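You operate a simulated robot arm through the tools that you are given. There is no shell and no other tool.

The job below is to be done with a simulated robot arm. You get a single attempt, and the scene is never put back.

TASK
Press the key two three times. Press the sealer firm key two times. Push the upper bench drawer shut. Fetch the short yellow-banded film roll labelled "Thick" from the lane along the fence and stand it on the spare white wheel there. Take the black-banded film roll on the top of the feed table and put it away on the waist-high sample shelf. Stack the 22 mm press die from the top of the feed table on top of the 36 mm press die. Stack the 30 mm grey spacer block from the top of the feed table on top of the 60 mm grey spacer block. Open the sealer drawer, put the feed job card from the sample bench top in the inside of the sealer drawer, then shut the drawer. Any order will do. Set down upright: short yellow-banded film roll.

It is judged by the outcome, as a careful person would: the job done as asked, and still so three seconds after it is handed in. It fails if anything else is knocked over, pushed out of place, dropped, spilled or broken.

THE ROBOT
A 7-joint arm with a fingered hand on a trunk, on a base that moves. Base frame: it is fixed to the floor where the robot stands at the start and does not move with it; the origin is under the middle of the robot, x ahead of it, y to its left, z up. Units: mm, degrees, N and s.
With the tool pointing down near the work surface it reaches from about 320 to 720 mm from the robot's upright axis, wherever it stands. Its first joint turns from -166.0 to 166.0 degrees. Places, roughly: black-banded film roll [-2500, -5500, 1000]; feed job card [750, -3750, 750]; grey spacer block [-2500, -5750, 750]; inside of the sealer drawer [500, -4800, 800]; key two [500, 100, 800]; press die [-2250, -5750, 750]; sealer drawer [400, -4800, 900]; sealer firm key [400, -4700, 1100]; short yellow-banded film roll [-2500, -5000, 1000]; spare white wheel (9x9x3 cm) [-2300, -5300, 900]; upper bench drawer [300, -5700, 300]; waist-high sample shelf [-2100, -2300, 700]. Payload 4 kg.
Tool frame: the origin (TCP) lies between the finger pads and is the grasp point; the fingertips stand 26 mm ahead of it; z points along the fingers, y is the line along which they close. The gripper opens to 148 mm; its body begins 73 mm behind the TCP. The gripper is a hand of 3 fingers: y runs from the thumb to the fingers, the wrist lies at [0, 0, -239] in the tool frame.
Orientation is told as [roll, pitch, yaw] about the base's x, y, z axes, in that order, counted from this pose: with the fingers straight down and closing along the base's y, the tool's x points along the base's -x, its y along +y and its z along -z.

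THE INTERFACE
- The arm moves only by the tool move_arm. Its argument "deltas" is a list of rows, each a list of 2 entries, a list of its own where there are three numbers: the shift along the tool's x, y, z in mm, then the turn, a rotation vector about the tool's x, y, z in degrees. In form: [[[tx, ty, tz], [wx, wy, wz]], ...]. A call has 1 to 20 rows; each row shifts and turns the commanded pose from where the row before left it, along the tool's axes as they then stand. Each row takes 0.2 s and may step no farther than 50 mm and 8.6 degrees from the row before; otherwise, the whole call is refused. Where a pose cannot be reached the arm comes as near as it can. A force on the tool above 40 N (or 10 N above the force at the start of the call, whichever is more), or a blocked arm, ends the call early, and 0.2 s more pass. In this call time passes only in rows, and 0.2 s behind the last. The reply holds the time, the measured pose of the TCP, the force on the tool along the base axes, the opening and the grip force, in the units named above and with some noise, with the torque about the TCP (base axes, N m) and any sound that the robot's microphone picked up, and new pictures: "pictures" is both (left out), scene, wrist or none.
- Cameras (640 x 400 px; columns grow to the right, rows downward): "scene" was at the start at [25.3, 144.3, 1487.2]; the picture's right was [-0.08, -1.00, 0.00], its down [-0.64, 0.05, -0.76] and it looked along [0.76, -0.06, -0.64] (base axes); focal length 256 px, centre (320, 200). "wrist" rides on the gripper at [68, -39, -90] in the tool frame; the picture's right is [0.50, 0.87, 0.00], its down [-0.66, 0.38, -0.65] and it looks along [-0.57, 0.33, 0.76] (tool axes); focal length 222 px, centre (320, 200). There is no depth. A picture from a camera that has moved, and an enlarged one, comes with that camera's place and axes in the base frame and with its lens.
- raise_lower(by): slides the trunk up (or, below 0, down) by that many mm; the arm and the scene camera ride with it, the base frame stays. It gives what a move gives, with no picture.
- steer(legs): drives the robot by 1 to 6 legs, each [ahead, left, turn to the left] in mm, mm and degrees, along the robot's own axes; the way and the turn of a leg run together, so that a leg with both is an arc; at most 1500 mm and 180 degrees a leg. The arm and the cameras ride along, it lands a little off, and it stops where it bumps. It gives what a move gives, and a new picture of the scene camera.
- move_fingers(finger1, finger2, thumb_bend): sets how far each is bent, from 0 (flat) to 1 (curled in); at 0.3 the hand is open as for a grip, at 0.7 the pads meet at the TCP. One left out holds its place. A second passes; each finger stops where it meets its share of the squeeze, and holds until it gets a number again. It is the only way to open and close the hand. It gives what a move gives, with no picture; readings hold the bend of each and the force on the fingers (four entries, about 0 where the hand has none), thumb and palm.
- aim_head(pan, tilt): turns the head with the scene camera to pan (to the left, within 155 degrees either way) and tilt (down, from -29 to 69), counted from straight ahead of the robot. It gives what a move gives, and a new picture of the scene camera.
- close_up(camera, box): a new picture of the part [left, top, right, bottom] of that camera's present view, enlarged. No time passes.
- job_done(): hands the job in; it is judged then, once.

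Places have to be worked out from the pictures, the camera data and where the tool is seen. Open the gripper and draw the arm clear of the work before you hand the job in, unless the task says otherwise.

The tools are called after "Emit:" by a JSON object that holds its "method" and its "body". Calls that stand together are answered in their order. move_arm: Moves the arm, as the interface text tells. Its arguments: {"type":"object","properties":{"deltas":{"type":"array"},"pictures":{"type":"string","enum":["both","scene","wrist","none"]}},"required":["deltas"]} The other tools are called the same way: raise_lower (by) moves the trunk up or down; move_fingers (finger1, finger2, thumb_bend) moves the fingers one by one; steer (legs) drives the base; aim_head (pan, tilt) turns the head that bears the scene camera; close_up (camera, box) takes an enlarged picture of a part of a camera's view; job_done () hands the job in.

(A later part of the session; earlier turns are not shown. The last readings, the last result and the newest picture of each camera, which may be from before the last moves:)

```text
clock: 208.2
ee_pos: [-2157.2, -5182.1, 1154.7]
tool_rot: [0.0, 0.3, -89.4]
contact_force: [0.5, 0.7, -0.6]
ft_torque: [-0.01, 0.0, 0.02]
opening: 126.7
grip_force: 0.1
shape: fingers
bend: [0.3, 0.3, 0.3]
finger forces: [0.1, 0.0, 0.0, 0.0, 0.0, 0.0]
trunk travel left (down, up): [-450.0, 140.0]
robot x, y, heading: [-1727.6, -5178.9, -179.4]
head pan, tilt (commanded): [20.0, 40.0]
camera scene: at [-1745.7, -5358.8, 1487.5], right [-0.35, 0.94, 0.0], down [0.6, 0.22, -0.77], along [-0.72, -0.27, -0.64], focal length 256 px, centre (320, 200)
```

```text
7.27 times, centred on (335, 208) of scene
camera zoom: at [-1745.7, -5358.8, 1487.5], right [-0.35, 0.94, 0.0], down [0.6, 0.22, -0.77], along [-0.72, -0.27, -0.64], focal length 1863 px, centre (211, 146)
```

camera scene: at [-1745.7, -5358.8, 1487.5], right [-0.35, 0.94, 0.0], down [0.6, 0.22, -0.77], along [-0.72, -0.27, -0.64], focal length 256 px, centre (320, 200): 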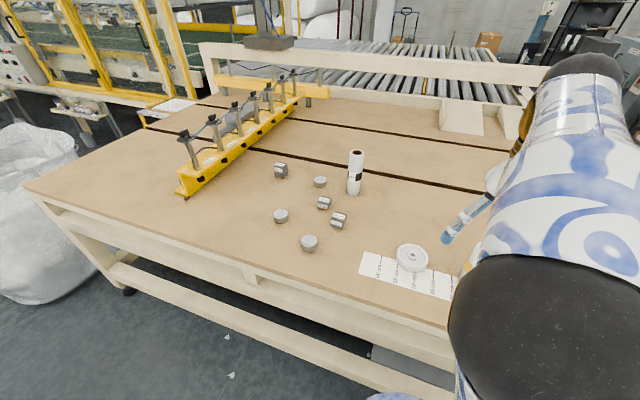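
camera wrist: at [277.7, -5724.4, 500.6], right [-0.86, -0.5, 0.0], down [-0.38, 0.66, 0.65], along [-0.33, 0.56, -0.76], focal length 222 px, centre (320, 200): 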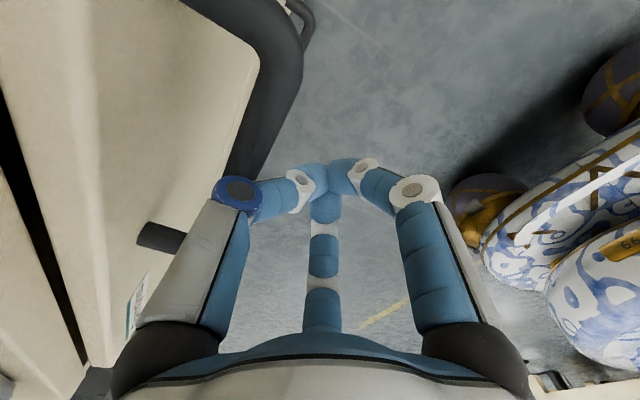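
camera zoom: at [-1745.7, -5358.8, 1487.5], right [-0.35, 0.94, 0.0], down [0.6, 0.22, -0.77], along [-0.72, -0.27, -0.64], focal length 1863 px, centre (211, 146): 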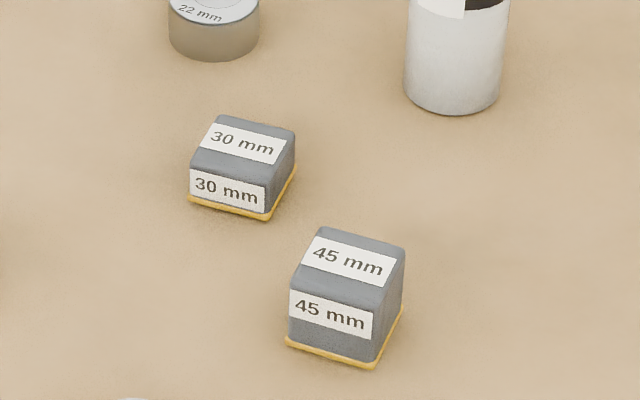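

Identified: 22 mm die (far), 36 mm die (left), 28 mm die (front); table top is about z 836. Now I move right to look at the yellow-banded rolls near the fence.

Emit:
{"method": "steer", "body": {"legs": [[0, -400, -0.6]]}}

Emit:
{"method": "aim_head", "body": {"pan": 12, "tilt": 38}}

Emit:
{"method": "close_up", "body": {"camera": "scene", "box": [230, 100, 430, 260]}}

```text
clock: 210.7
ee_pos: [-2158.2, -4778.6, 1155.3]
tool_rot: [-0.1, 0.3, -90.2]
contact_force: [0.3, 0.3, 0.0]
ft_torque: [0.01, 0.0, 0.01]
opening: 126.9
grip_force: 0.0
shape: fingers
bend: [0.3, 0.3, 0.3]
finger forces: [0.1, 0.1, 0.0, 0.0, 0.0, 0.0]
trunk travel left (down, up): [-450.0, 140.0]
robot x, y, heading: [-1727.9, -4780.5, 179.9]
head pan, tilt (commanded): [20.0, 40.0]
camera scene: at [-1748.6, -4959.8, 1487.4], right [-0.34, 0.94, 0.0], down [0.6, 0.22, -0.77], along [-0.72, -0.26, -0.64], focal length 256 px, centre (320, 200)
```

scene: 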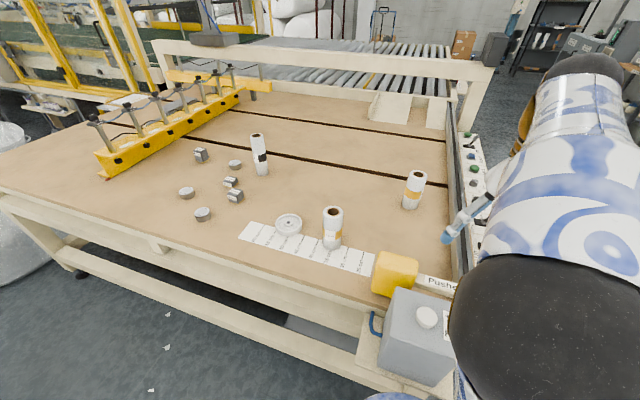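

```text
clock: 211.4
ee_pos: [-2157.9, -4777.0, 1156.4]
tool_rot: [0.0, 0.3, -90.1]
contact_force: [-0.1, 0.1, 0.0]
ft_torque: [0.01, 0.0, -0.03]
opening: 126.9
grip_force: 0.0
shape: fingers
bend: [0.3, 0.3, 0.3]
finger forces: [0.1, 0.0, 0.0, 0.0, 0.0, 0.1]
trunk travel left (down, up): [-450.0, 140.0]
robot x, y, heading: [-1726.5, -4779.6, 179.7]
head pan, tilt (commanded): [12.0, 38.0]
camera scene: at [-1753.1, -4948.8, 1490.4], right [-0.2, 0.98, 0.0], down [0.6, 0.13, -0.79], along [-0.77, -0.16, -0.62], focal length 256 px, centre (320, 200)
```

scene: 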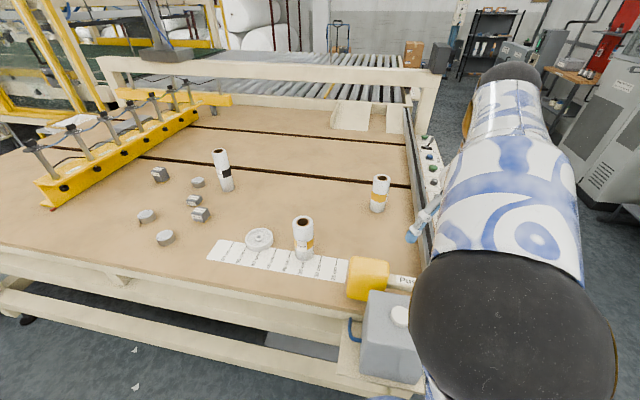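

```text
2.50 times, centred on (330, 180) of scene
camera zoom: at [-1753.1, -4948.8, 1490.4], right [-0.2, 0.98, 0.0], down [0.6, 0.13, -0.79], along [-0.77, -0.16, -0.62], focal length 640 px, centre (295, 250)
```

zoom: 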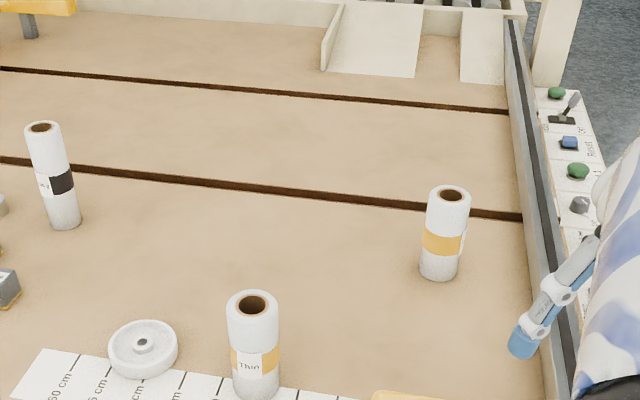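

The near yellow roll reads "Thin", so the one by the fence at about [−2575, −4884] must be "Thick". Before planning the approach I look straight down to see my base against the table.

Emit:
{"method": "aim_head", "body": {"pan": 40, "tilt": 69}}

Emit:
{"method": "aim_head", "body": {"pan": -40, "tilt": 40}}

```text
clock: 212.4
ee_pos: [-2157.8, -4777.3, 1155.6]
tool_rot: [-0.1, 0.3, -90.2]
contact_force: [0.1, 0.2, -0.4]
ft_torque: [-0.03, 0.03, 0.01]
opening: 127.0
grip_force: 0.2
shape: fingers
bend: [0.3, 0.3, 0.3]
finger forces: [0.0, 0.1, 0.0, 0.0, 0.1, 0.0]
trunk travel left (down, up): [-450.0, 140.0]
robot x, y, heading: [-1728.9, -4782.3, 179.6]
head pan, tilt (commanded): [40.0, 68.8]
camera scene: at [-1711.7, -4966.9, 1451.3], right [-0.64, 0.77, 0.0], down [0.72, 0.6, -0.36], along [-0.28, -0.23, -0.93], focal length 256 px, centre (320, 200)
```

scene: 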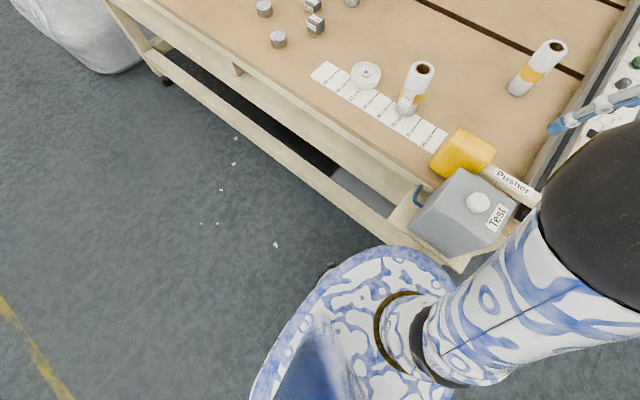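

```text
clock: 213.9
ee_pos: [-2158.4, -4778.1, 1155.5]
tool_rot: [-0.2, 0.4, -90.2]
contact_force: [0.3, 0.1, 0.2]
ft_torque: [-0.03, 0.04, 0.02]
opening: 126.8
grip_force: 0.0
shape: fingers
bend: [0.3, 0.3, 0.3]
finger forces: [0.0, 0.1, 0.0, 0.0, 0.1, 0.1]
trunk travel left (down, up): [-450.0, 140.0]
robot x, y, heading: [-1725.1, -4782.7, 179.5]
head pan, tilt (commanded): [-40.0, 40.0]
camera scene: at [-1733.5, -4876.3, 1487.4], right [0.65, 0.76, 0.0], down [0.49, -0.42, -0.77], along [-0.58, 0.49, -0.64], focal length 256 px, centre (320, 200)
```

scene: 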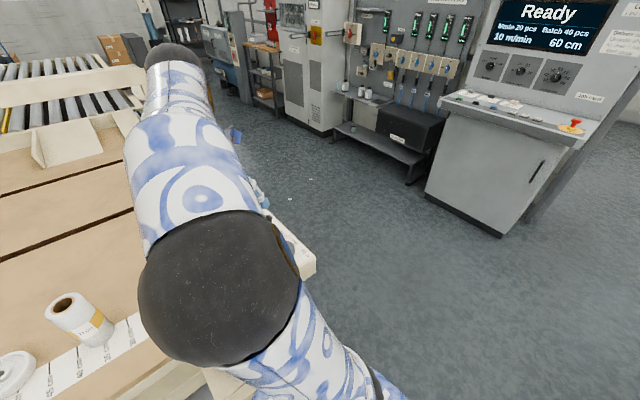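

Clear floor lies on the table's right side, so I'll fetch the "Thick" roll over the fence from there: back off, go right, forward, and turn left to face −y.

Emit:
{"method": "steer", "body": {"legs": [[-350, 0, 0], [0, -700, 0], [1200, 0, 0], [0, 0, 90]]}}

Emit:
{"method": "aim_head", "body": {"pan": 15, "tilt": 40}}

```text
clock: 229.2
ee_pos: [-2580.0, -4497.1, 1155.9]
tool_rot: [-0.1, 0.3, -0.3]
contact_force: [0.3, 1.2, 0.7]
ft_torque: [-0.01, -0.04, -0.03]
opening: 126.8
grip_force: 0.1
shape: fingers
bend: [0.3, 0.3, 0.3]
finger forces: [0.1, 0.1, 0.0, 0.0, 0.0, 0.1]
trunk travel left (down, up): [-450.0, 140.0]
robot x, y, heading: [-2579.9, -4066.3, -90.2]
head pan, tilt (commanded): [-40.0, 40.0]
camera scene: at [-2480.9, -4073.2, 1487.4], right [-0.76, 0.65, 0.0], down [0.42, 0.49, -0.77], along [-0.5, -0.58, -0.64], focal length 256 px, centre (320, 200)
```

scene: 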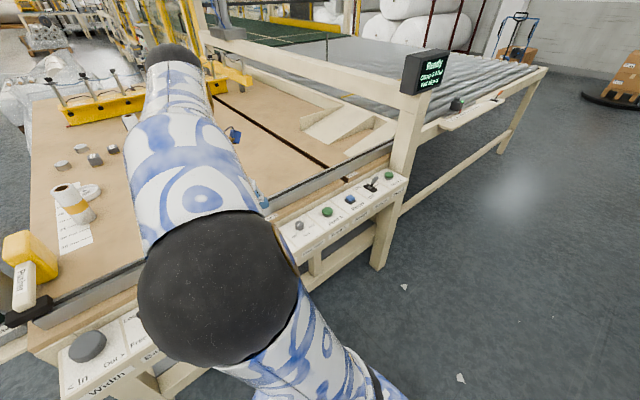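

```text
clock: 230.4
ee_pos: [-2580.9, -4497.0, 1156.2]
tool_rot: [0.0, 0.2, -0.3]
contact_force: [-0.1, -0.6, 0.0]
ft_torque: [0.03, -0.01, 0.01]
opening: 126.7
grip_force: 0.0
shape: fingers
bend: [0.3, 0.3, 0.3]
finger forces: [0.0, 0.1, 0.0, 0.1, 0.0, 0.0]
trunk travel left (down, up): [-450.0, 140.0]
robot x, y, heading: [-2577.8, -4063.8, -90.2]
head pan, tilt (commanded): [15.0, 40.0]
camera scene: at [-2404.4, -4090.7, 1487.4], right [-0.97, -0.25, 0.0], down [-0.16, 0.62, -0.77], along [0.19, -0.74, -0.64], focal length 256 px, centre (320, 200)
```

scene: 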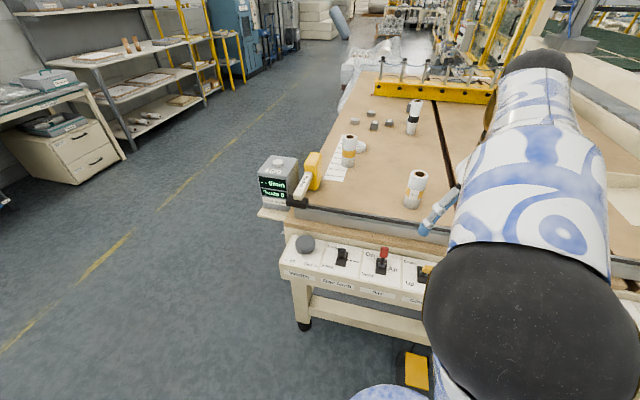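

I see the control strip and a pedal on the floor near [−2749, −4626]; I must keep clear of both. I zoom on the roll by the fence to read its label.

Emit:
{"method": "close_up", "body": {"camera": "scene", "box": [385, 155, 455, 225]}}

Emit:
{"method": "close_up", "body": {"camera": "scene", "box": [250, 80, 450, 320]}}

```text
5.71 times, centred on (420, 190) of scene
camera zoom: at [-2404.4, -4090.7, 1487.4], right [-0.97, -0.25, 0.0], down [-0.16, 0.62, -0.77], along [0.19, -0.74, -0.64], focal length 1464 px, centre (-251, 257)
```

zoom: 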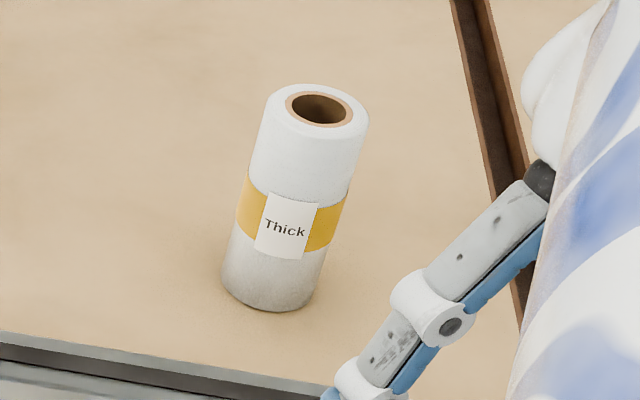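

```text
1.67 times, centred on (350, 200) of scene
camera zoom: at [-2404.4, -4090.7, 1487.4], right [-0.97, -0.25, 0.0], down [-0.16, 0.62, -0.77], along [0.19, -0.74, -0.64], focal length 427 px, centre (270, 200)
```

zoom: 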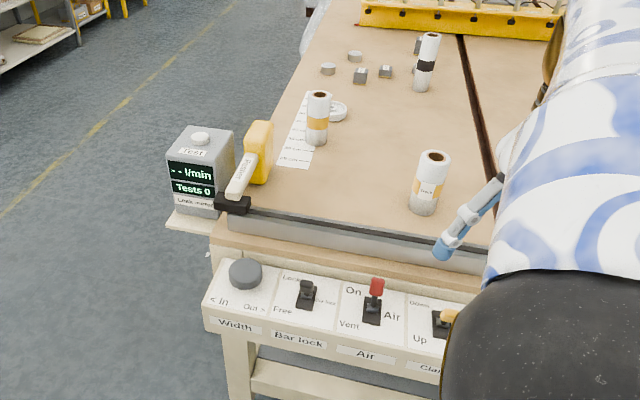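

"Thick" is confirmed; the roll stands near [−2555, −4895], about 142 mm tall and 66 mm across. I drive 180 mm forward and 40 mm left, keeping off the pedal, then reach over it.

Emit:
{"method": "steer", "body": {"legs": [[180, 40, 0]]}}

Emit:
{"method": "move_arm", "body": {"deltas": [[[5, -40, 0], [0, 0, 0]], [[5, -40, 0], [0, 0, 0]], [[5, -40, 0], [0, 0, 0]], [[5, -40, 0], [0, 0, 0]]]}}

```text
clock: 231.9
ee_pos: [-2541.5, -4677.8, 1156.0]
tool_rot: [0.0, 0.3, -0.3]
contact_force: [-0.5, 0.3, 0.5]
ft_torque: [0.0, -0.02, 0.0]
opening: 127.0
grip_force: 0.1
shape: fingers
bend: [0.3, 0.3, 0.3]
finger forces: [0.1, 0.0, 0.0, 0.0, 0.0, 0.0]
trunk travel left (down, up): [-450.0, 140.0]
robot x, y, heading: [-2541.2, -4246.0, -90.1]
head pan, tilt (commanded): [15.0, 40.0]
camera scene: at [-2365.5, -4271.7, 1487.4], right [-0.97, -0.25, 0.0], down [-0.16, 0.62, -0.77], along [0.19, -0.74, -0.64], focal length 256 px, centre (320, 200)
```

scene: 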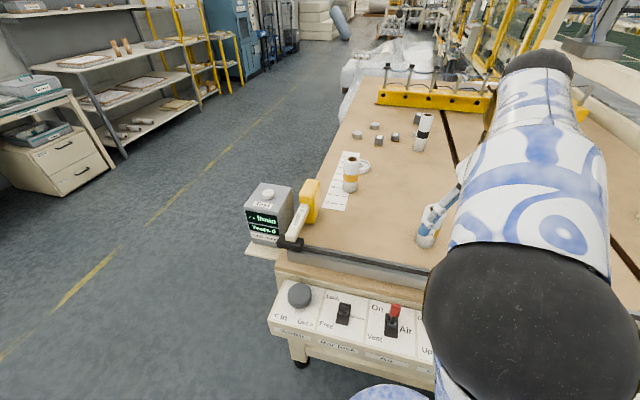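

```text
clock: 232.9
ee_pos: [-2562.7, -4838.5, 1156.4]
tool_rot: [-0.1, 0.3, -0.2]
contact_force: [-0.7, -0.1, 0.1]
ft_torque: [-0.01, -0.04, 0.01]
opening: 127.0
grip_force: 0.0
shape: fingers
bend: [0.3, 0.3, 0.3]
finger forces: [0.0, 0.0, 0.1, 0.0, 0.0, 0.0]
trunk travel left (down, up): [-450.0, 140.0]
robot x, y, heading: [-2540.9, -4248.8, -90.3]
head pan, tilt (commanded): [15.0, 40.0]
camera scene: at [-2366.2, -4272.2, 1487.4], right [-0.97, -0.25, 0.0], down [-0.16, 0.62, -0.77], along [0.19, -0.74, -0.64], focal length 256 px, centre (320, 200)
camera wrist: at [-2631.2, -4876.9, 1246.4], right [-0.5, 0.87, 0.0], down [0.66, 0.38, 0.65], along [0.56, 0.32, -0.76], focal length 222 px, centre (320, 200)
```

scene: 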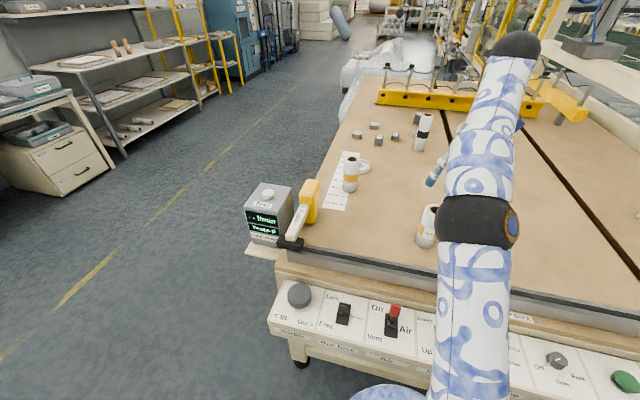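
wrist: 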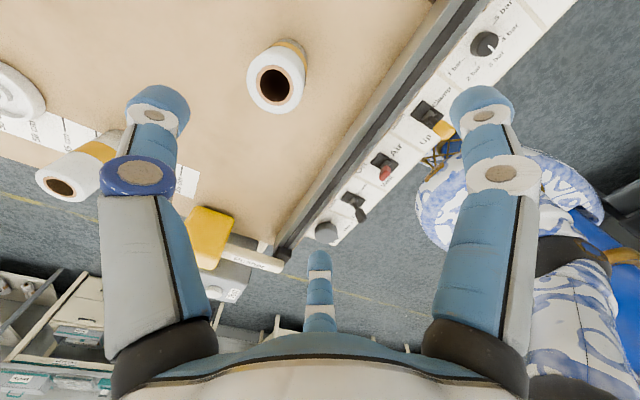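

The wrist view puts the roll axis near [−2555, −4889] with top at about z 978. I move above it and lower to z 1080 to refine.

Emit:
{"method": "move_arm", "body": {"deltas": [[[-4, -25, 38], [0, 0, 0]], [[-4, -25, 38], [0, 0, 0]]]}}

Emit:
{"method": "close_up", "body": {"camera": "scene", "box": [380, 130, 500, 270]}}

```text
clock: 233.5
ee_pos: [-2554.8, -4888.4, 1079.5]
tool_rot: [-0.1, 0.3, -0.3]
contact_force: [-0.6, -0.1, -0.5]
ft_torque: [0.0, -0.02, 0.02]
opening: 126.7
grip_force: 0.0
shape: fingers
bend: [0.3, 0.3, 0.3]
finger forces: [0.0, 0.0, 0.0, 0.0, 0.0, 0.1]
trunk travel left (down, up): [-450.0, 140.0]
robot x, y, heading: [-2537.1, -4247.5, -90.4]
head pan, tilt (commanded): [15.0, 40.0]
camera scene: at [-2365.7, -4272.1, 1487.4], right [-0.97, -0.25, 0.0], down [-0.16, 0.62, -0.77], along [0.19, -0.74, -0.64], focal length 256 px, centre (320, 200)
camera wrist: at [-2622.9, -4927.5, 1170.3], right [-0.5, 0.87, 0.0], down [0.66, 0.38, 0.65], along [0.56, 0.32, -0.76], focal length 222 px, centre (320, 200)
```

scene: 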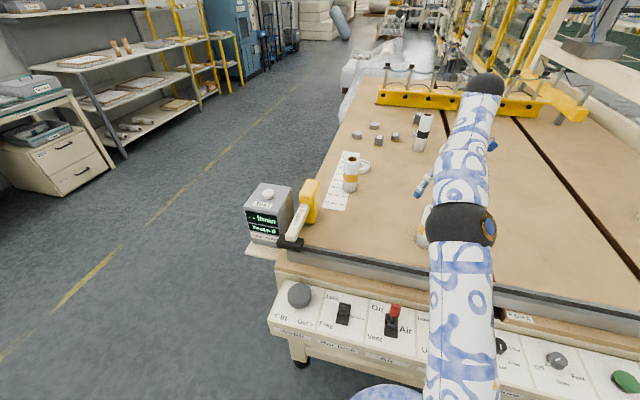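
wrist: 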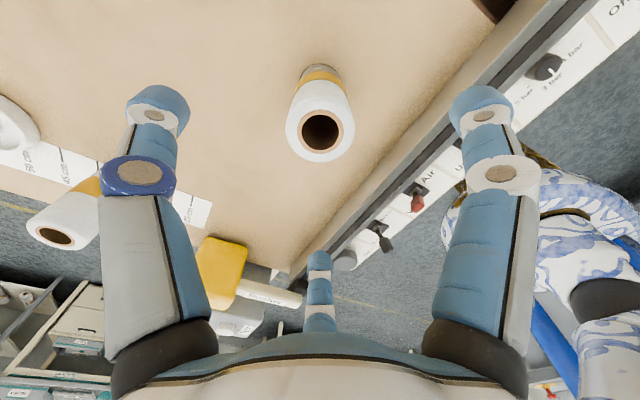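

```text
2.86 times, centred on (440, 200) of scene
camera zoom: at [-2365.7, -4272.1, 1487.4], right [-0.97, -0.25, 0.0], down [-0.16, 0.62, -0.77], along [0.19, -0.74, -0.64], focal length 732 px, centre (-23, 200)
```

zoom: 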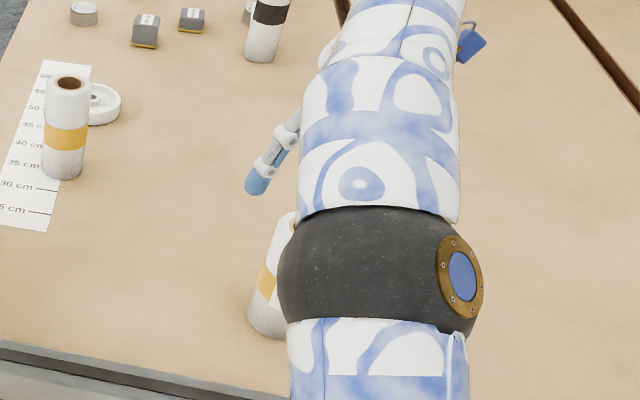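

The roll top is centred laterally under the hand. I nudge 2 mm and lower to z 960 with open fingers around the roll, then check centring.

Emit:
{"method": "move_arm", "body": {"deltas": [[[-2, 1, 40], [0, 0, 0]], [[0, 0, 40], [0, 0, 0]], [[0, 0, 40], [0, 0, 0]]]}}

Emit:
{"method": "close_up", "body": {"camera": "scene", "box": [380, 130, 500, 270]}}

```text
clock: 234.3
ee_pos: [-2552.1, -4886.6, 959.7]
tool_rot: [0.0, 0.3, -0.2]
contact_force: [0.0, 0.2, 0.2]
ft_torque: [0.02, -0.02, 0.03]
opening: 126.7
grip_force: 0.0
shape: fingers
bend: [0.3, 0.3, 0.3]
finger forces: [0.1, 0.1, 0.0, 0.0, 0.0, 0.0]
trunk travel left (down, up): [-450.0, 140.0]
robot x, y, heading: [-2537.6, -4251.5, -90.2]
head pan, tilt (commanded): [15.0, 40.0]
camera scene: at [-2365.6, -4271.6, 1487.4], right [-0.97, -0.25, 0.0], down [-0.16, 0.62, -0.77], along [0.19, -0.74, -0.64], focal length 256 px, centre (320, 200)
camera wrist: at [-2621.1, -4925.8, 1049.9], right [-0.5, 0.87, 0.0], down [0.66, 0.38, 0.65], along [0.56, 0.32, -0.76], focal length 222 px, centre (320, 200)
```

scene: 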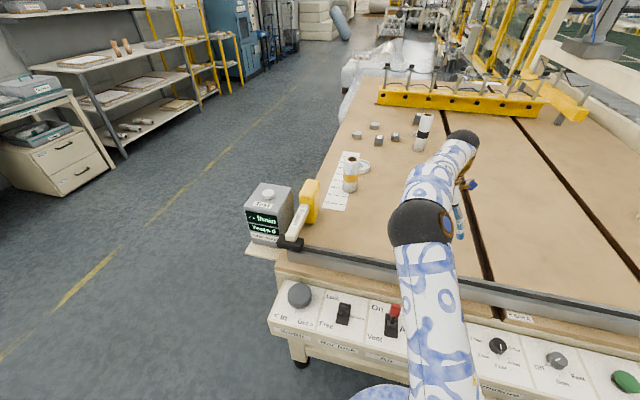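
wrist: 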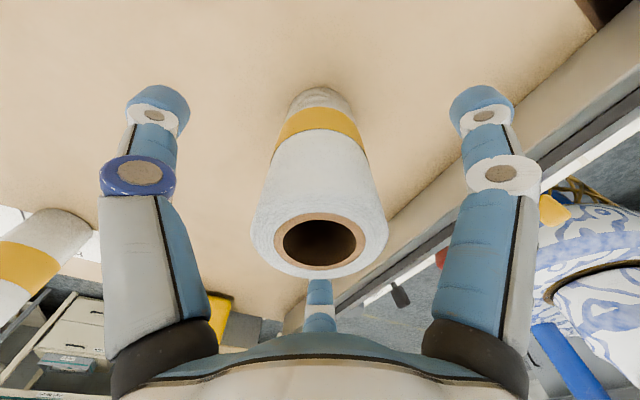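

```text
2.86 times, centred on (440, 200) of scene
camera zoom: at [-2365.6, -4271.6, 1487.4], right [-0.97, -0.25, 0.0], down [-0.16, 0.62, -0.77], along [0.19, -0.74, -0.64], focal length 732 px, centre (-23, 200)
```

zoom: 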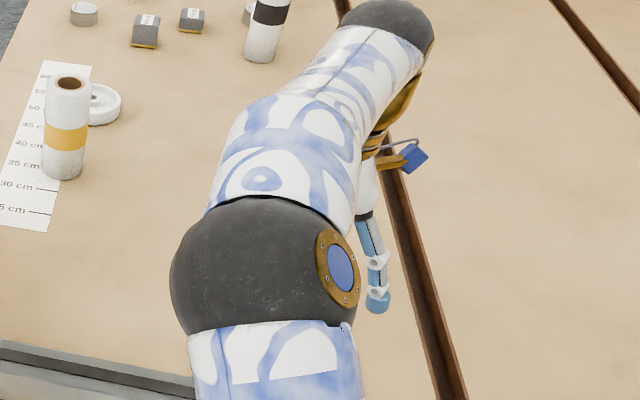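

The roll is centred (top at z ≈ 988). I lower to z 932, leaving 15 mm under the palm, and close the digits on it.

Emit:
{"method": "move_arm", "body": {"deltas": [[[0, 0, 28], [0, 0, 0]]], "pictures": "none"}}

Emit:
{"method": "move_fingers", "body": {"finger1": 0.48, "finger2": 0.48, "thumb_bend": 0.48}}

Emit:
{"method": "close_up", "body": {"camera": "wrist", "box": [0, 0, 640, 400]}}

```text
clock: 234.7
ee_pos: [-2551.9, -4887.0, 930.7]
tool_rot: [-0.1, 0.4, -0.2]
contact_force: [0.1, 1.2, -0.6]
ft_torque: [0.0, 0.0, 0.01]
opening: 127.1
grip_force: 0.0
shape: fingers
bend: [0.3, 0.3, 0.3]
finger forces: [0.1, 0.0, 0.1, 0.0, 0.0, 0.0]
trunk travel left (down, up): [-450.0, 140.0]
robot x, y, heading: [-2537.0, -4249.7, -90.1]
head pan, tilt (commanded): [15.0, 40.0]
```

```text
clock: 235.7
ee_pos: [-2552.5, -4888.4, 930.8]
tool_rot: [-0.2, 0.3, -0.2]
contact_force: [0.7, 0.1, 0.3]
ft_torque: [0.0, -0.03, 0.0]
opening: 69.5
grip_force: 0.0
shape: fingers
bend: [0.48, 0.48, 0.48]
finger forces: [0.0, 0.0, 0.1, 0.0, 0.0, 0.0]
trunk travel left (down, up): [-450.0, 140.0]
robot x, y, heading: [-2540.2, -4249.2, -90.5]
head pan, tilt (commanded): [15.0, 40.0]
```

```text
1.00 times, centred on (320, 200) of wrist (not enlarged: the box is as wide or as high as the picture)
camera zoom: at [-2621.0, -4926.0, 1021.6], right [-0.5, 0.87, 0.0], down [0.66, 0.38, 0.65], along [0.56, 0.32, -0.76], focal length 222 px, centre (320, 200)
```

zoom: 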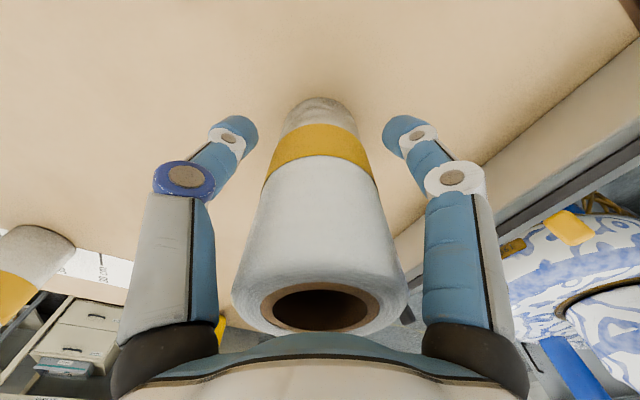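

Fingers are just clear all round. I close firmly.

Emit:
{"method": "move_fingers", "body": {"finger1": 0.65, "finger2": 0.65, "thumb_bend": 0.65}}

Emit:
{"method": "close_up", "body": {"camera": "wrist", "box": [0, 0, 640, 400]}}

```text
clock: 236.7
ee_pos: [-2551.9, -4887.8, 930.5]
tool_rot: [-0.1, 0.3, -0.2]
contact_force: [-0.2, -0.6, 0.5]
ft_torque: [-0.07, -0.03, 0.01]
opening: 45.6
grip_force: 13.9
shape: fingers
bend: [0.55, 0.54, 0.58]
finger forces: [8.7, 8.9, 0.1, 0.0, 11.3, 0.1]
trunk travel left (down, up): [-450.0, 140.0]
robot x, y, heading: [-2536.2, -4248.4, -90.5]
head pan, tilt (commanded): [15.0, 40.0]
```

```text
1.00 times, centred on (320, 200) of wrist (not enlarged: the box is as wide or as high as the picture)
camera zoom: at [-2621.0, -4926.1, 1021.6], right [-0.5, 0.87, 0.0], down [0.66, 0.38, 0.65], along [0.56, 0.32, -0.76], focal length 222 px, centre (320, 200)
```

zoom: 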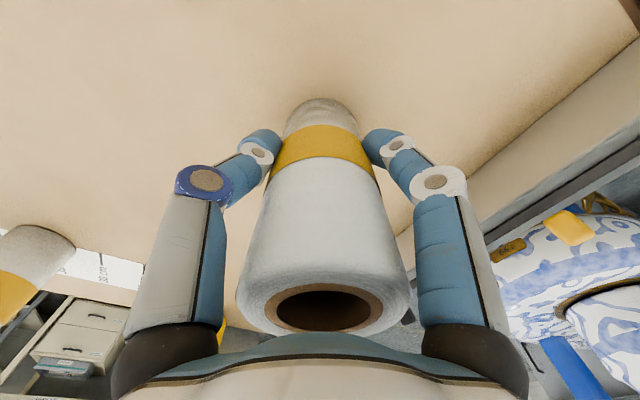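

The roll is held with about 9–11 N per digit. I lift it 40 mm and check.

Emit:
{"method": "move_arm", "body": {"deltas": [[[0, 0, -10], [0, 0, 0]], [[0, 0, -30], [0, 0, 0]]]}}

```text
clock: 237.3
ee_pos: [-2553.7, -4886.9, 972.1]
tool_rot: [-0.1, 0.3, -0.2]
contact_force: [-0.7, 0.6, -2.2]
ft_torque: [0.02, -0.01, 0.01]
opening: 45.5
grip_force: 14.5
shape: fingers
bend: [0.55, 0.54, 0.58]
finger forces: [8.7, 8.8, 0.1, 0.1, 10.6, 0.0]
trunk travel left (down, up): [-450.0, 140.0]
robot x, y, heading: [-2535.8, -4246.4, -90.3]
head pan, tilt (commanded): [15.0, 40.0]
camera scene: at [-2365.6, -4271.7, 1487.4], right [-0.97, -0.25, 0.0], down [-0.16, 0.62, -0.77], along [0.19, -0.74, -0.64], focal length 256 px, centre (320, 200)
camera wrist: at [-2621.9, -4925.9, 1062.0], right [-0.5, 0.87, 0.0], down [0.66, 0.38, 0.65], along [0.56, 0.32, -0.76], focal length 222 px, centre (320, 200)
```

scene: 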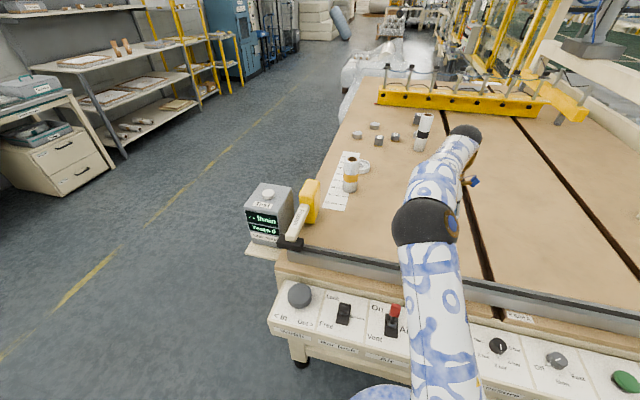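
wrist: 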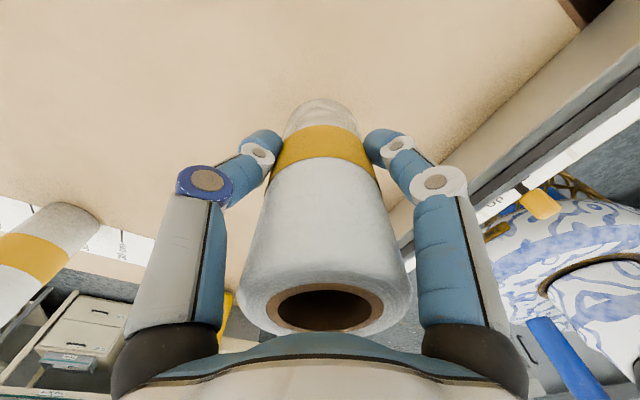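

The roll hangs straight. I raise it to z ≈ 1150, draw the arm in, back away from the table, and drive round to the front.

Emit:
{"method": "move_arm", "body": {"deltas": [[[0, 0, -45], [0, 0, 0]], [[0, 0, -45], [0, 0, 0]], [[0, 0, -45], [0, 0, 0]], [[0, 0, -45], [0, 0, 0]], [[0, 42, 0], [0, 0, 0]], [[0, 42, 0], [0, 0, 0]], [[0, 42, 0], [0, 0, 0]], [[0, 42, 0], [0, 0, 0]], [[0, 42, 0], [0, 0, 0]]], "pictures": "none"}}

Emit:
{"method": "steer", "body": {"legs": [[-250, 0, 0], [0, 1100, 0], [1230, 0, 0], [0, 0, -90]]}}

Emit:
{"method": "aim_head", "body": {"pan": 10, "tilt": 38}}

```text
clock: 239.3
ee_pos: [-2553.6, -4663.2, 1121.2]
tool_rot: [0.0, 0.3, -0.2]
contact_force: [-0.9, -0.5, -3.3]
ft_torque: [-0.01, 0.01, -0.01]
opening: 45.3
grip_force: 13.9
shape: fingers
bend: [0.55, 0.55, 0.58]
finger forces: [8.7, 9.0, 0.0, 0.1, 10.6, 0.0]
out of reach, approached as far as the arm can: row 4
trunk travel left (down, up): [-450.0, 140.0]
robot x, y, heading: [-2537.6, -4250.2, -90.4]
head pan, tilt (commanded): [15.0, 40.0]
```

```text
clock: 256.1
ee_pos: [-1862.2, -5221.3, 1122.0]
tool_rot: [-0.1, 0.3, -90.6]
contact_force: [-0.1, -0.3, -1.1]
ft_torque: [0.03, 0.01, -0.03]
opening: 44.6
grip_force: 13.5
shape: fingers
bend: [0.55, 0.55, 0.58]
finger forces: [8.3, 8.6, 0.0, 0.0, 10.4, 0.0]
trunk travel left (down, up): [-450.0, 140.0]
robot x, y, heading: [-1445.3, -5236.2, 179.3]
head pan, tilt (commanded): [15.0, 40.0]
camera scene: at [-1470.6, -5410.9, 1487.4], right [-0.25, 0.97, 0.0], down [0.62, 0.16, -0.77], along [-0.74, -0.19, -0.64], focal length 256 px, centre (320, 200)
```

scene: 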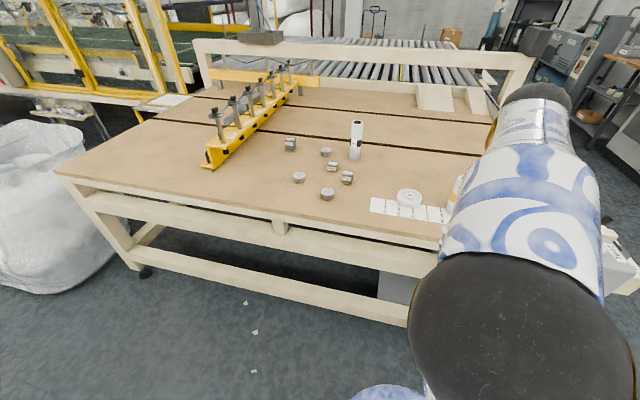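

```text
clock: 256.7
ee_pos: [-1862.7, -5220.2, 1121.8]
tool_rot: [0.0, 0.3, -90.6]
contact_force: [-0.6, 1.0, -3.1]
ft_torque: [-0.02, -0.01, -0.03]
opening: 45.0
grip_force: 13.6
shape: fingers
bend: [0.55, 0.55, 0.58]
finger forces: [8.3, 8.6, 0.0, 0.0, 10.3, 0.1]
trunk travel left (down, up): [-450.0, 140.0]
robot x, y, heading: [-1447.1, -5238.3, 179.1]
head pan, tilt (commanded): [10.0, 38.0]
camera scene: at [-1473.4, -5403.9, 1490.4], right [-0.16, 0.99, 0.0], down [0.61, 0.1, -0.79], along [-0.78, -0.13, -0.62], focal length 256 px, centre (320, 200)
```

scene: 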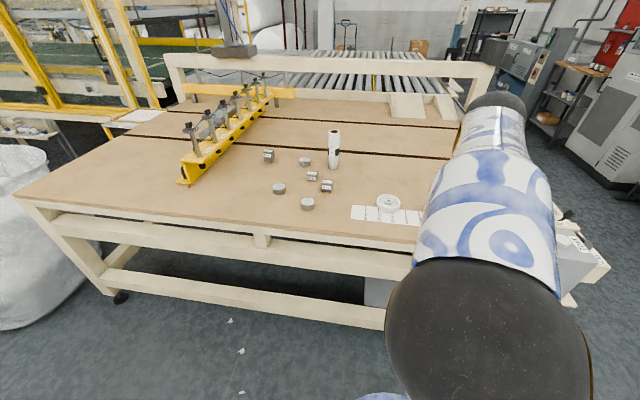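

I hold the roll clear and approach the table front, offset to the right so the wheel stays visible.

Emit:
{"method": "steer", "body": {"legs": [[320, -60, 0.8]]}}

Emit:
{"method": "aim_head", "body": {"pan": 15, "tilt": 50}}

Emit:
{"method": "close_up", "body": {"camera": "wrist", "box": [0, 0, 640, 400]}}

```text
clock: 258.9
ee_pos: [-2182.9, -5165.1, 1121.8]
tool_rot: [0.0, 0.3, -89.8]
contact_force: [1.3, 0.4, -2.2]
ft_torque: [-0.02, -0.02, -0.01]
opening: 45.0
grip_force: 13.5
shape: fingers
bend: [0.55, 0.55, 0.58]
finger forces: [8.5, 8.5, 0.0, 0.1, 10.4, 0.0]
trunk travel left (down, up): [-450.0, 140.0]
robot x, y, heading: [-1769.7, -5177.9, -179.9]
head pan, tilt (commanded): [10.0, 38.0]
camera scene: at [-1792.3, -5342.8, 1490.4], right [-0.17, 0.98, 0.0], down [0.61, 0.11, -0.79], along [-0.78, -0.14, -0.62], focal length 256 px, centre (320, 200)
```

scene: 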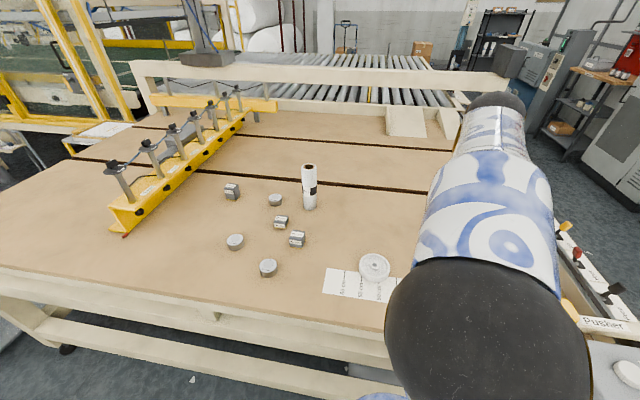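

```text
clock: 259.6
ee_pos: [-2184.3, -5165.7, 1121.5]
tool_rot: [-0.1, 0.3, -89.7]
contact_force: [-0.3, 0.2, -1.9]
ft_torque: [0.0, 0.06, 0.0]
opening: 44.7
grip_force: 13.8
shape: fingers
bend: [0.55, 0.55, 0.58]
finger forces: [8.4, 8.7, 0.0, 0.0, 10.5, 0.0]
trunk travel left (down, up): [-450.0, 140.0]
robot x, y, heading: [-1770.8, -5176.5, -179.7]
head pan, tilt (commanded): [15.0, 50.0]
camera scene: at [-1781.5, -5347.8, 1473.3], right [-0.26, 0.97, 0.0], down [0.74, 0.2, -0.64], along [-0.62, -0.17, -0.77], focal length 256 px, centre (320, 200)
```

scene: 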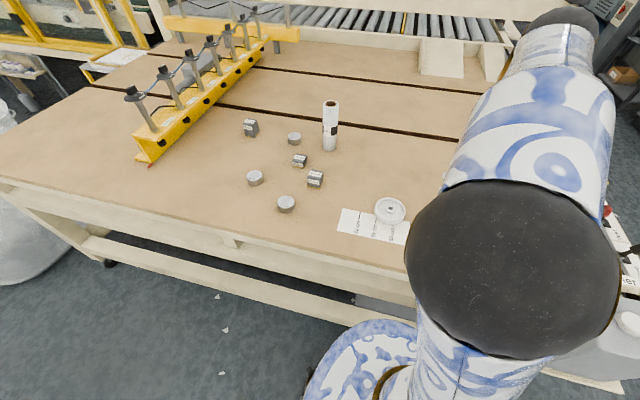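

```text
1.00 times, centred on (320, 200) of wrist (not enlarged: the box is as wide or as high as the picture)
camera zoom: at [-2223.1, -5098.3, 1211.6], right [0.86, 0.5, 0.0], down [0.38, -0.66, 0.65], along [0.33, -0.56, -0.76], focal length 222 px, centre (320, 200)
```

zoom: 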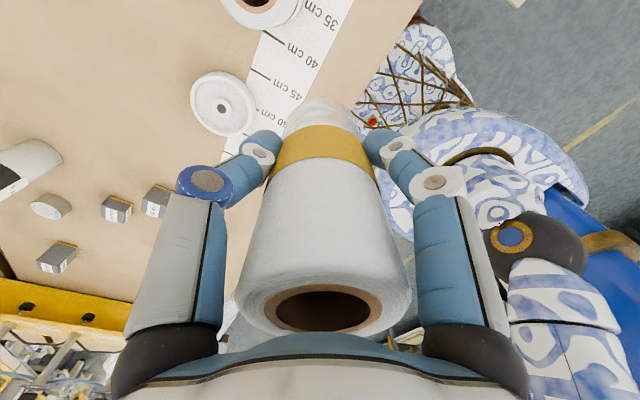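

Wheel centre solves to [−2296, −5268], top z ≈ 861. I bring the roll over it and lower to about 30 mm above.

Emit:
{"method": "move_arm", "body": {"deltas": [[[-25.6, -28.1, 0], [0, 0, 0]], [[-25.6, -28.1, 0], [0, 0, 0]], [[-25.6, -28.1, 0], [0, 0, 0]], [[-25.6, -28.1, 0], [0, 0, 0]], [[0, 0, 45], [0, 0, 0]], [[0, 0, 45], [0, 0, 0]], [[0, 0, 45], [0, 0, 0]]]}}

Emit:
{"method": "close_up", "body": {"camera": "scene", "box": [330, 130, 450, 260]}}

```text
clock: 261.2
ee_pos: [-2295.0, -5265.6, 985.7]
tool_rot: [-0.2, 0.4, -89.8]
contact_force: [0.0, 0.9, -2.8]
ft_torque: [-0.02, 0.01, 0.02]
opening: 44.6
grip_force: 13.8
shape: fingers
bend: [0.55, 0.55, 0.58]
finger forces: [8.5, 8.6, 0.0, 0.0, 10.5, 0.0]
trunk travel left (down, up): [-450.0, 140.0]
robot x, y, heading: [-1767.3, -5175.1, -179.8]
head pan, tilt (commanded): [15.0, 50.0]
camera scene: at [-1781.8, -5348.0, 1473.2], right [-0.26, 0.97, 0.0], down [0.74, 0.2, -0.64], along [-0.62, -0.17, -0.77], focal length 256 px, centre (320, 200)
camera wrist: at [-2335.5, -5199.2, 1075.6], right [0.86, 0.5, 0.0], down [0.38, -0.66, 0.65], along [0.33, -0.56, -0.76], focal length 222 px, centre (320, 200)
```

scene: 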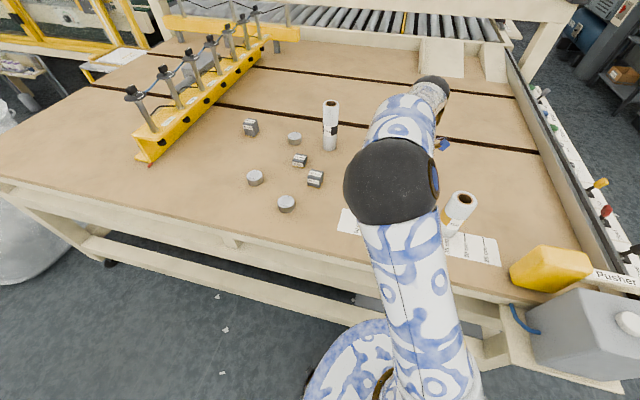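
wrist: 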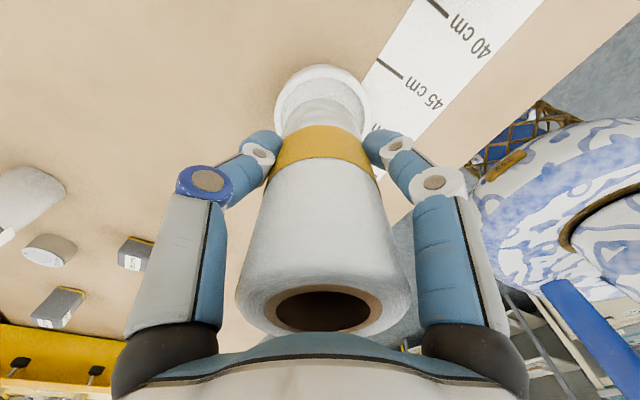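

```text
3.08 times, centred on (390, 195) of scene
camera zoom: at [-1781.8, -5348.0, 1473.2], right [-0.26, 0.97, 0.0], down [0.74, 0.2, -0.64], along [-0.62, -0.17, -0.77], focal length 788 px, centre (105, 215)
```

zoom: 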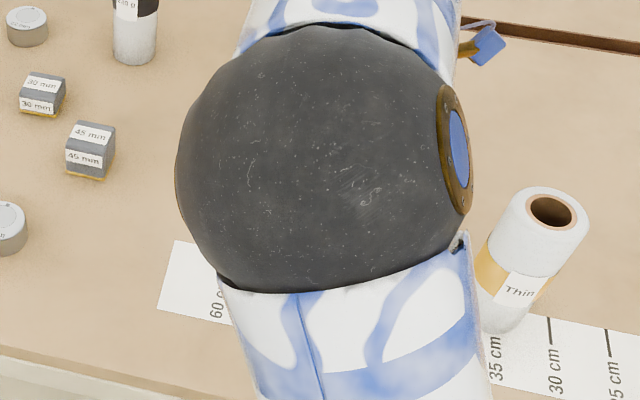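

The wheel shows directly below the roll in the wrist view. I zoom to check the alignment.

Emit:
{"method": "close_up", "body": {"camera": "wrist", "box": [240, 40, 400, 160]}}

```text
3.33 times, centred on (320, 100) of wrist
camera zoom: at [-2335.5, -5199.2, 1075.6], right [0.86, 0.5, 0.0], down [0.38, -0.66, 0.65], along [0.33, -0.56, -0.76], focal length 740 px, centre (320, 533)
```

zoom: 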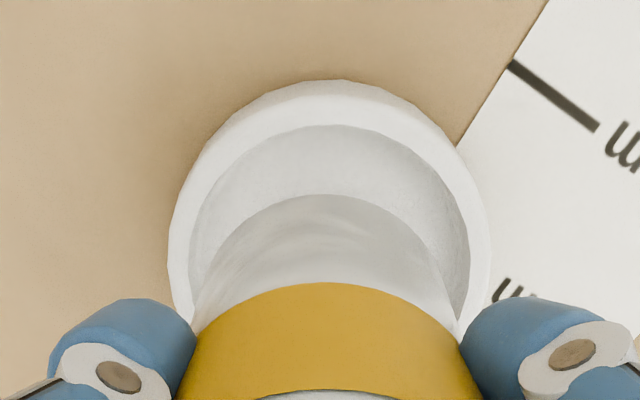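

Laterally centred; the other direction suggests a 3–4 mm shift. The wheel has a shallow recess wider than the roll. I correct and lower in steps with force watch.

Emit:
{"method": "move_arm", "body": {"deltas": [[[-3.5, 1, 5], [0, 0, 0]], [[0, 0, 5], [0, 0, 0]], [[0, 0, 4], [0, 0, 0]]], "pictures": "none"}}

Emit:
{"method": "close_up", "body": {"camera": "wrist", "box": [240, 40, 400, 160]}}

```text
clock: 262.0
ee_pos: [-2294.6, -5270.8, 973.1]
tool_rot: [-0.1, 0.4, -89.7]
contact_force: [0.1, 0.0, -1.8]
ft_torque: [0.01, 0.01, 0.03]
opening: 44.7
grip_force: 13.4
shape: fingers
bend: [0.55, 0.55, 0.58]
finger forces: [8.5, 8.7, 0.0, 0.0, 10.6, 0.0]
trunk travel left (down, up): [-450.0, 140.0]
robot x, y, heading: [-1765.5, -5175.9, -180.2]
head pan, tilt (commanded): [15.0, 50.0]
```

```text
3.33 times, centred on (320, 100) of wrist
camera zoom: at [-2334.4, -5203.4, 1062.1], right [0.86, 0.5, 0.0], down [0.38, -0.66, 0.65], along [0.33, -0.56, -0.76], focal length 740 px, centre (320, 533)
```

zoom: 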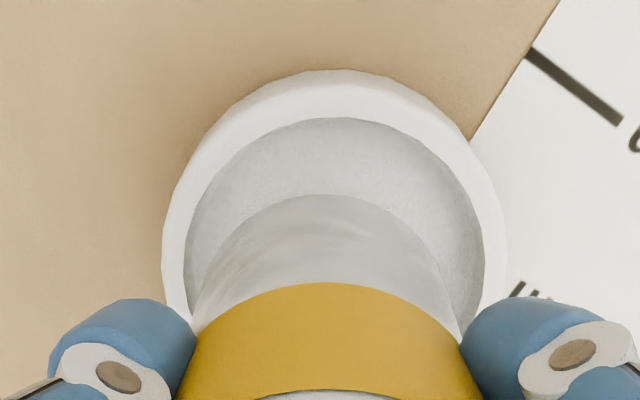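

Alignment holds. I continue down in 4 mm steps.

Emit:
{"method": "move_arm", "body": {"deltas": [[[0, 0, 4], [0, 0, 0]], [[0, 0, 4], [0, 0, 0]]], "pictures": "none"}}

Emit:
{"method": "close_up", "body": {"camera": "wrist", "box": [240, 40, 400, 160]}}

```text
clock: 262.6
ee_pos: [-2294.3, -5270.0, 964.5]
tool_rot: [0.0, 0.2, -89.8]
contact_force: [0.0, 0.7, -2.4]
ft_torque: [-0.01, -0.01, 0.01]
opening: 45.2
grip_force: 14.3
shape: fingers
bend: [0.55, 0.55, 0.58]
finger forces: [8.5, 8.7, 0.0, 0.0, 10.5, 0.0]
trunk travel left (down, up): [-450.0, 140.0]
robot x, y, heading: [-1769.4, -5175.8, -180.0]
head pan, tilt (commanded): [15.0, 50.0]
```

```text
3.33 times, centred on (320, 100) of wrist
camera zoom: at [-2334.7, -5203.4, 1054.2], right [0.86, 0.5, 0.0], down [0.38, -0.66, 0.65], along [0.33, -0.56, -0.76], focal length 740 px, centre (320, 533)
```

zoom: 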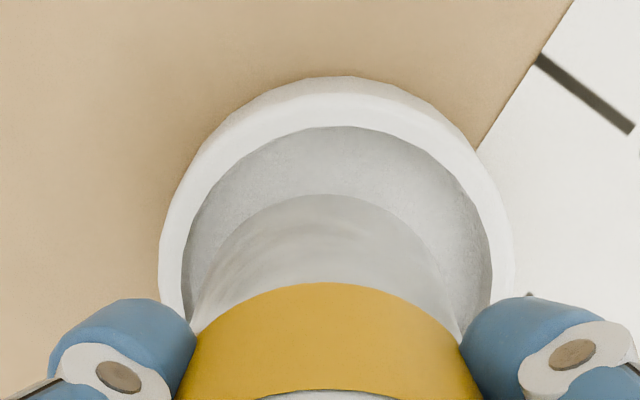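

Still free (−2.4 N is the roll's weight). I shift 1.5 mm and keep lowering 3 mm at a time.

Emit:
{"method": "move_arm", "body": {"deltas": [[[0.8, 1.5, 2.5], [0, 0, 0]], [[0, 0, 2.5], [0, 0, 0]]], "pictures": "none"}}

Emit:
{"method": "move_arm", "body": {"deltas": [[[0, 0, 2], [0, 0, 0]], [[0, 0, 2], [0, 0, 0]]], "pictures": "none"}}

Emit:
{"method": "close_up", "body": {"camera": "wrist", "box": [240, 40, 400, 160]}}

```text
clock: 263.2
ee_pos: [-2292.0, -5270.1, 958.8]
tool_rot: [-0.1, 0.3, -89.9]
contact_force: [-0.1, -0.2, -2.7]
ft_torque: [0.0, 0.01, 0.0]
opening: 44.7
grip_force: 13.8
shape: fingers
bend: [0.55, 0.55, 0.58]
finger forces: [8.5, 8.7, 0.0, 0.0, 10.5, 0.0]
trunk travel left (down, up): [-450.0, 140.0]
robot x, y, heading: [-1768.4, -5175.2, -179.7]
head pan, tilt (commanded): [15.0, 50.0]
```

```text
clock: 263.8
ee_pos: [-2291.9, -5269.4, 955.3]
tool_rot: [-0.1, 0.3, -90.0]
contact_force: [0.2, 0.5, -1.8]
ft_torque: [-0.01, -0.02, -0.01]
opening: 44.8
grip_force: 13.8
shape: fingers
bend: [0.55, 0.55, 0.58]
finger forces: [8.6, 8.7, 0.0, 0.0, 10.6, 0.1]
trunk travel left (down, up): [-450.0, 140.0]
robot x, y, heading: [-1768.7, -5173.6, -179.9]
head pan, tilt (commanded): [15.0, 50.0]
```

```text
3.33 times, centred on (320, 100) of wrist
camera zoom: at [-2333.1, -5202.4, 1045.4], right [0.86, 0.5, 0.0], down [0.38, -0.66, 0.65], along [0.33, -0.56, -0.76], focal length 740 px, centre (320, 533)
```

zoom: 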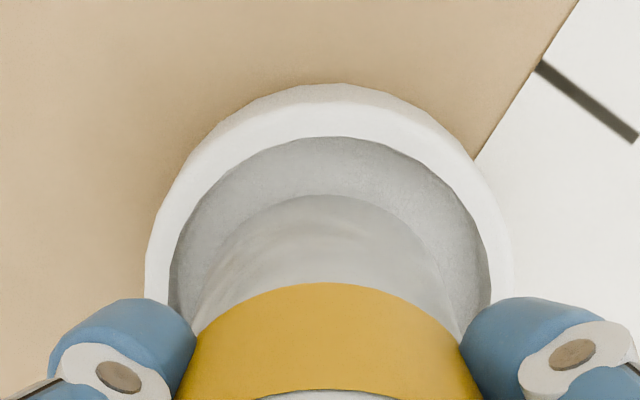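

Centred now (329 vs 328 px), still no contact. I continue lowering by 2 mm steps.

Emit:
{"method": "move_arm", "body": {"deltas": [[[0, 0, 2], [0, 0, 0]], [[0, 0, 2], [0, 0, 0]], [[0, 0, 2], [0, 0, 0]]], "pictures": "none"}}

Emit:
{"method": "close_up", "body": {"camera": "wrist", "box": [240, 40, 400, 160]}}

```text
clock: 264.6
ee_pos: [-2291.0, -5269.3, 949.7]
tool_rot: [-0.2, 0.4, -89.9]
contact_force: [-2.7, -0.9, 12.8]
ft_torque: [-0.02, 0.01, 0.0]
opening: 44.2
grip_force: 14.7
shape: fingers
bend: [0.55, 0.55, 0.59]
finger forces: [8.7, 8.8, 0.0, 0.0, 12.1, 0.1]
trunk travel left (down, up): [-450.0, 140.0]
robot x, y, heading: [-1766.0, -5179.1, -180.1]
head pan, tilt (commanded): [15.0, 50.0]
```

```text
3.33 times, centred on (320, 100) of wrist
camera zoom: at [-2332.1, -5202.5, 1039.8], right [0.86, 0.5, 0.0], down [0.38, -0.66, 0.65], along [0.33, -0.56, -0.76], focal length 740 px, centre (320, 533)
```

zoom: 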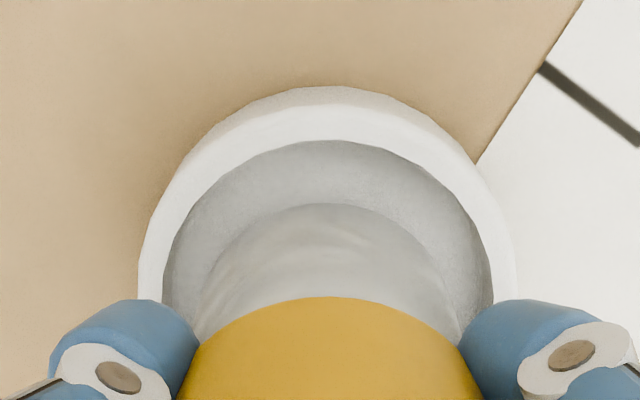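

Contact at 13 N: the roll stands in the wheel's recess. I relieve 1.5 mm and open the digits slowly.

Emit:
{"method": "move_arm", "body": {"deltas": [[[0, 0, -1.5], [0, 0, 0]]], "pictures": "none"}}

Emit:
{"method": "move_fingers", "body": {"finger1": 0.5, "finger2": 0.5, "thumb_bend": 0.5}}

Emit:
{"method": "close_up", "body": {"camera": "wrist", "box": [0, 0, 640, 400]}}

```text
clock: 265.0
ee_pos: [-2292.8, -5269.1, 949.9]
tool_rot: [-0.1, 0.3, -89.8]
contact_force: [-0.3, -0.4, 5.3]
ft_torque: [-0.02, 0.03, 0.0]
opening: 44.3
grip_force: 14.4
shape: fingers
bend: [0.55, 0.55, 0.59]
finger forces: [8.7, 9.0, 0.0, 0.0, 11.3, 0.1]
trunk travel left (down, up): [-450.0, 140.0]
robot x, y, heading: [-1768.3, -5177.3, -180.1]
head pan, tilt (commanded): [15.0, 50.0]
```

```text
clock: 266.0
ee_pos: [-2293.3, -5269.7, 950.6]
tool_rot: [-0.1, 0.3, -89.8]
contact_force: [0.0, -0.9, 0.4]
ft_torque: [-0.03, 0.01, -0.03]
opening: 61.8
grip_force: 0.2
shape: fingers
bend: [0.5, 0.5, 0.5]
finger forces: [0.0, 0.0, 0.1, 0.0, 0.1, 0.0]
trunk travel left (down, up): [-450.0, 140.0]
robot x, y, heading: [-1767.7, -5176.0, -179.9]
head pan, tilt (commanded): [15.0, 50.0]
```

```text
1.00 times, centred on (320, 200) of wrist (not enlarged: the box is as wide or as high as the picture)
camera zoom: at [-2332.8, -5202.7, 1040.6], right [0.86, 0.5, 0.0], down [0.38, -0.66, 0.65], along [0.33, -0.56, -0.76], focal length 222 px, centre (320, 200)
```

zoom: 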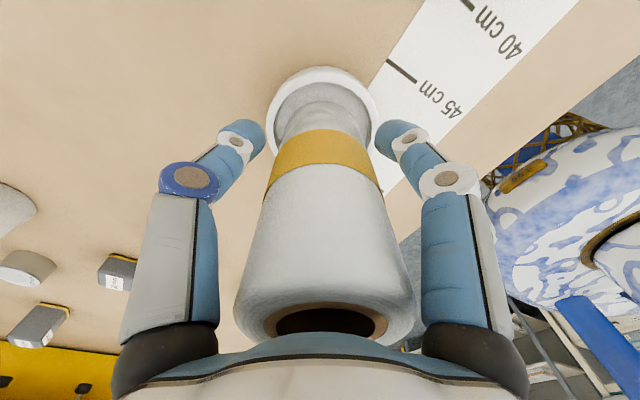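

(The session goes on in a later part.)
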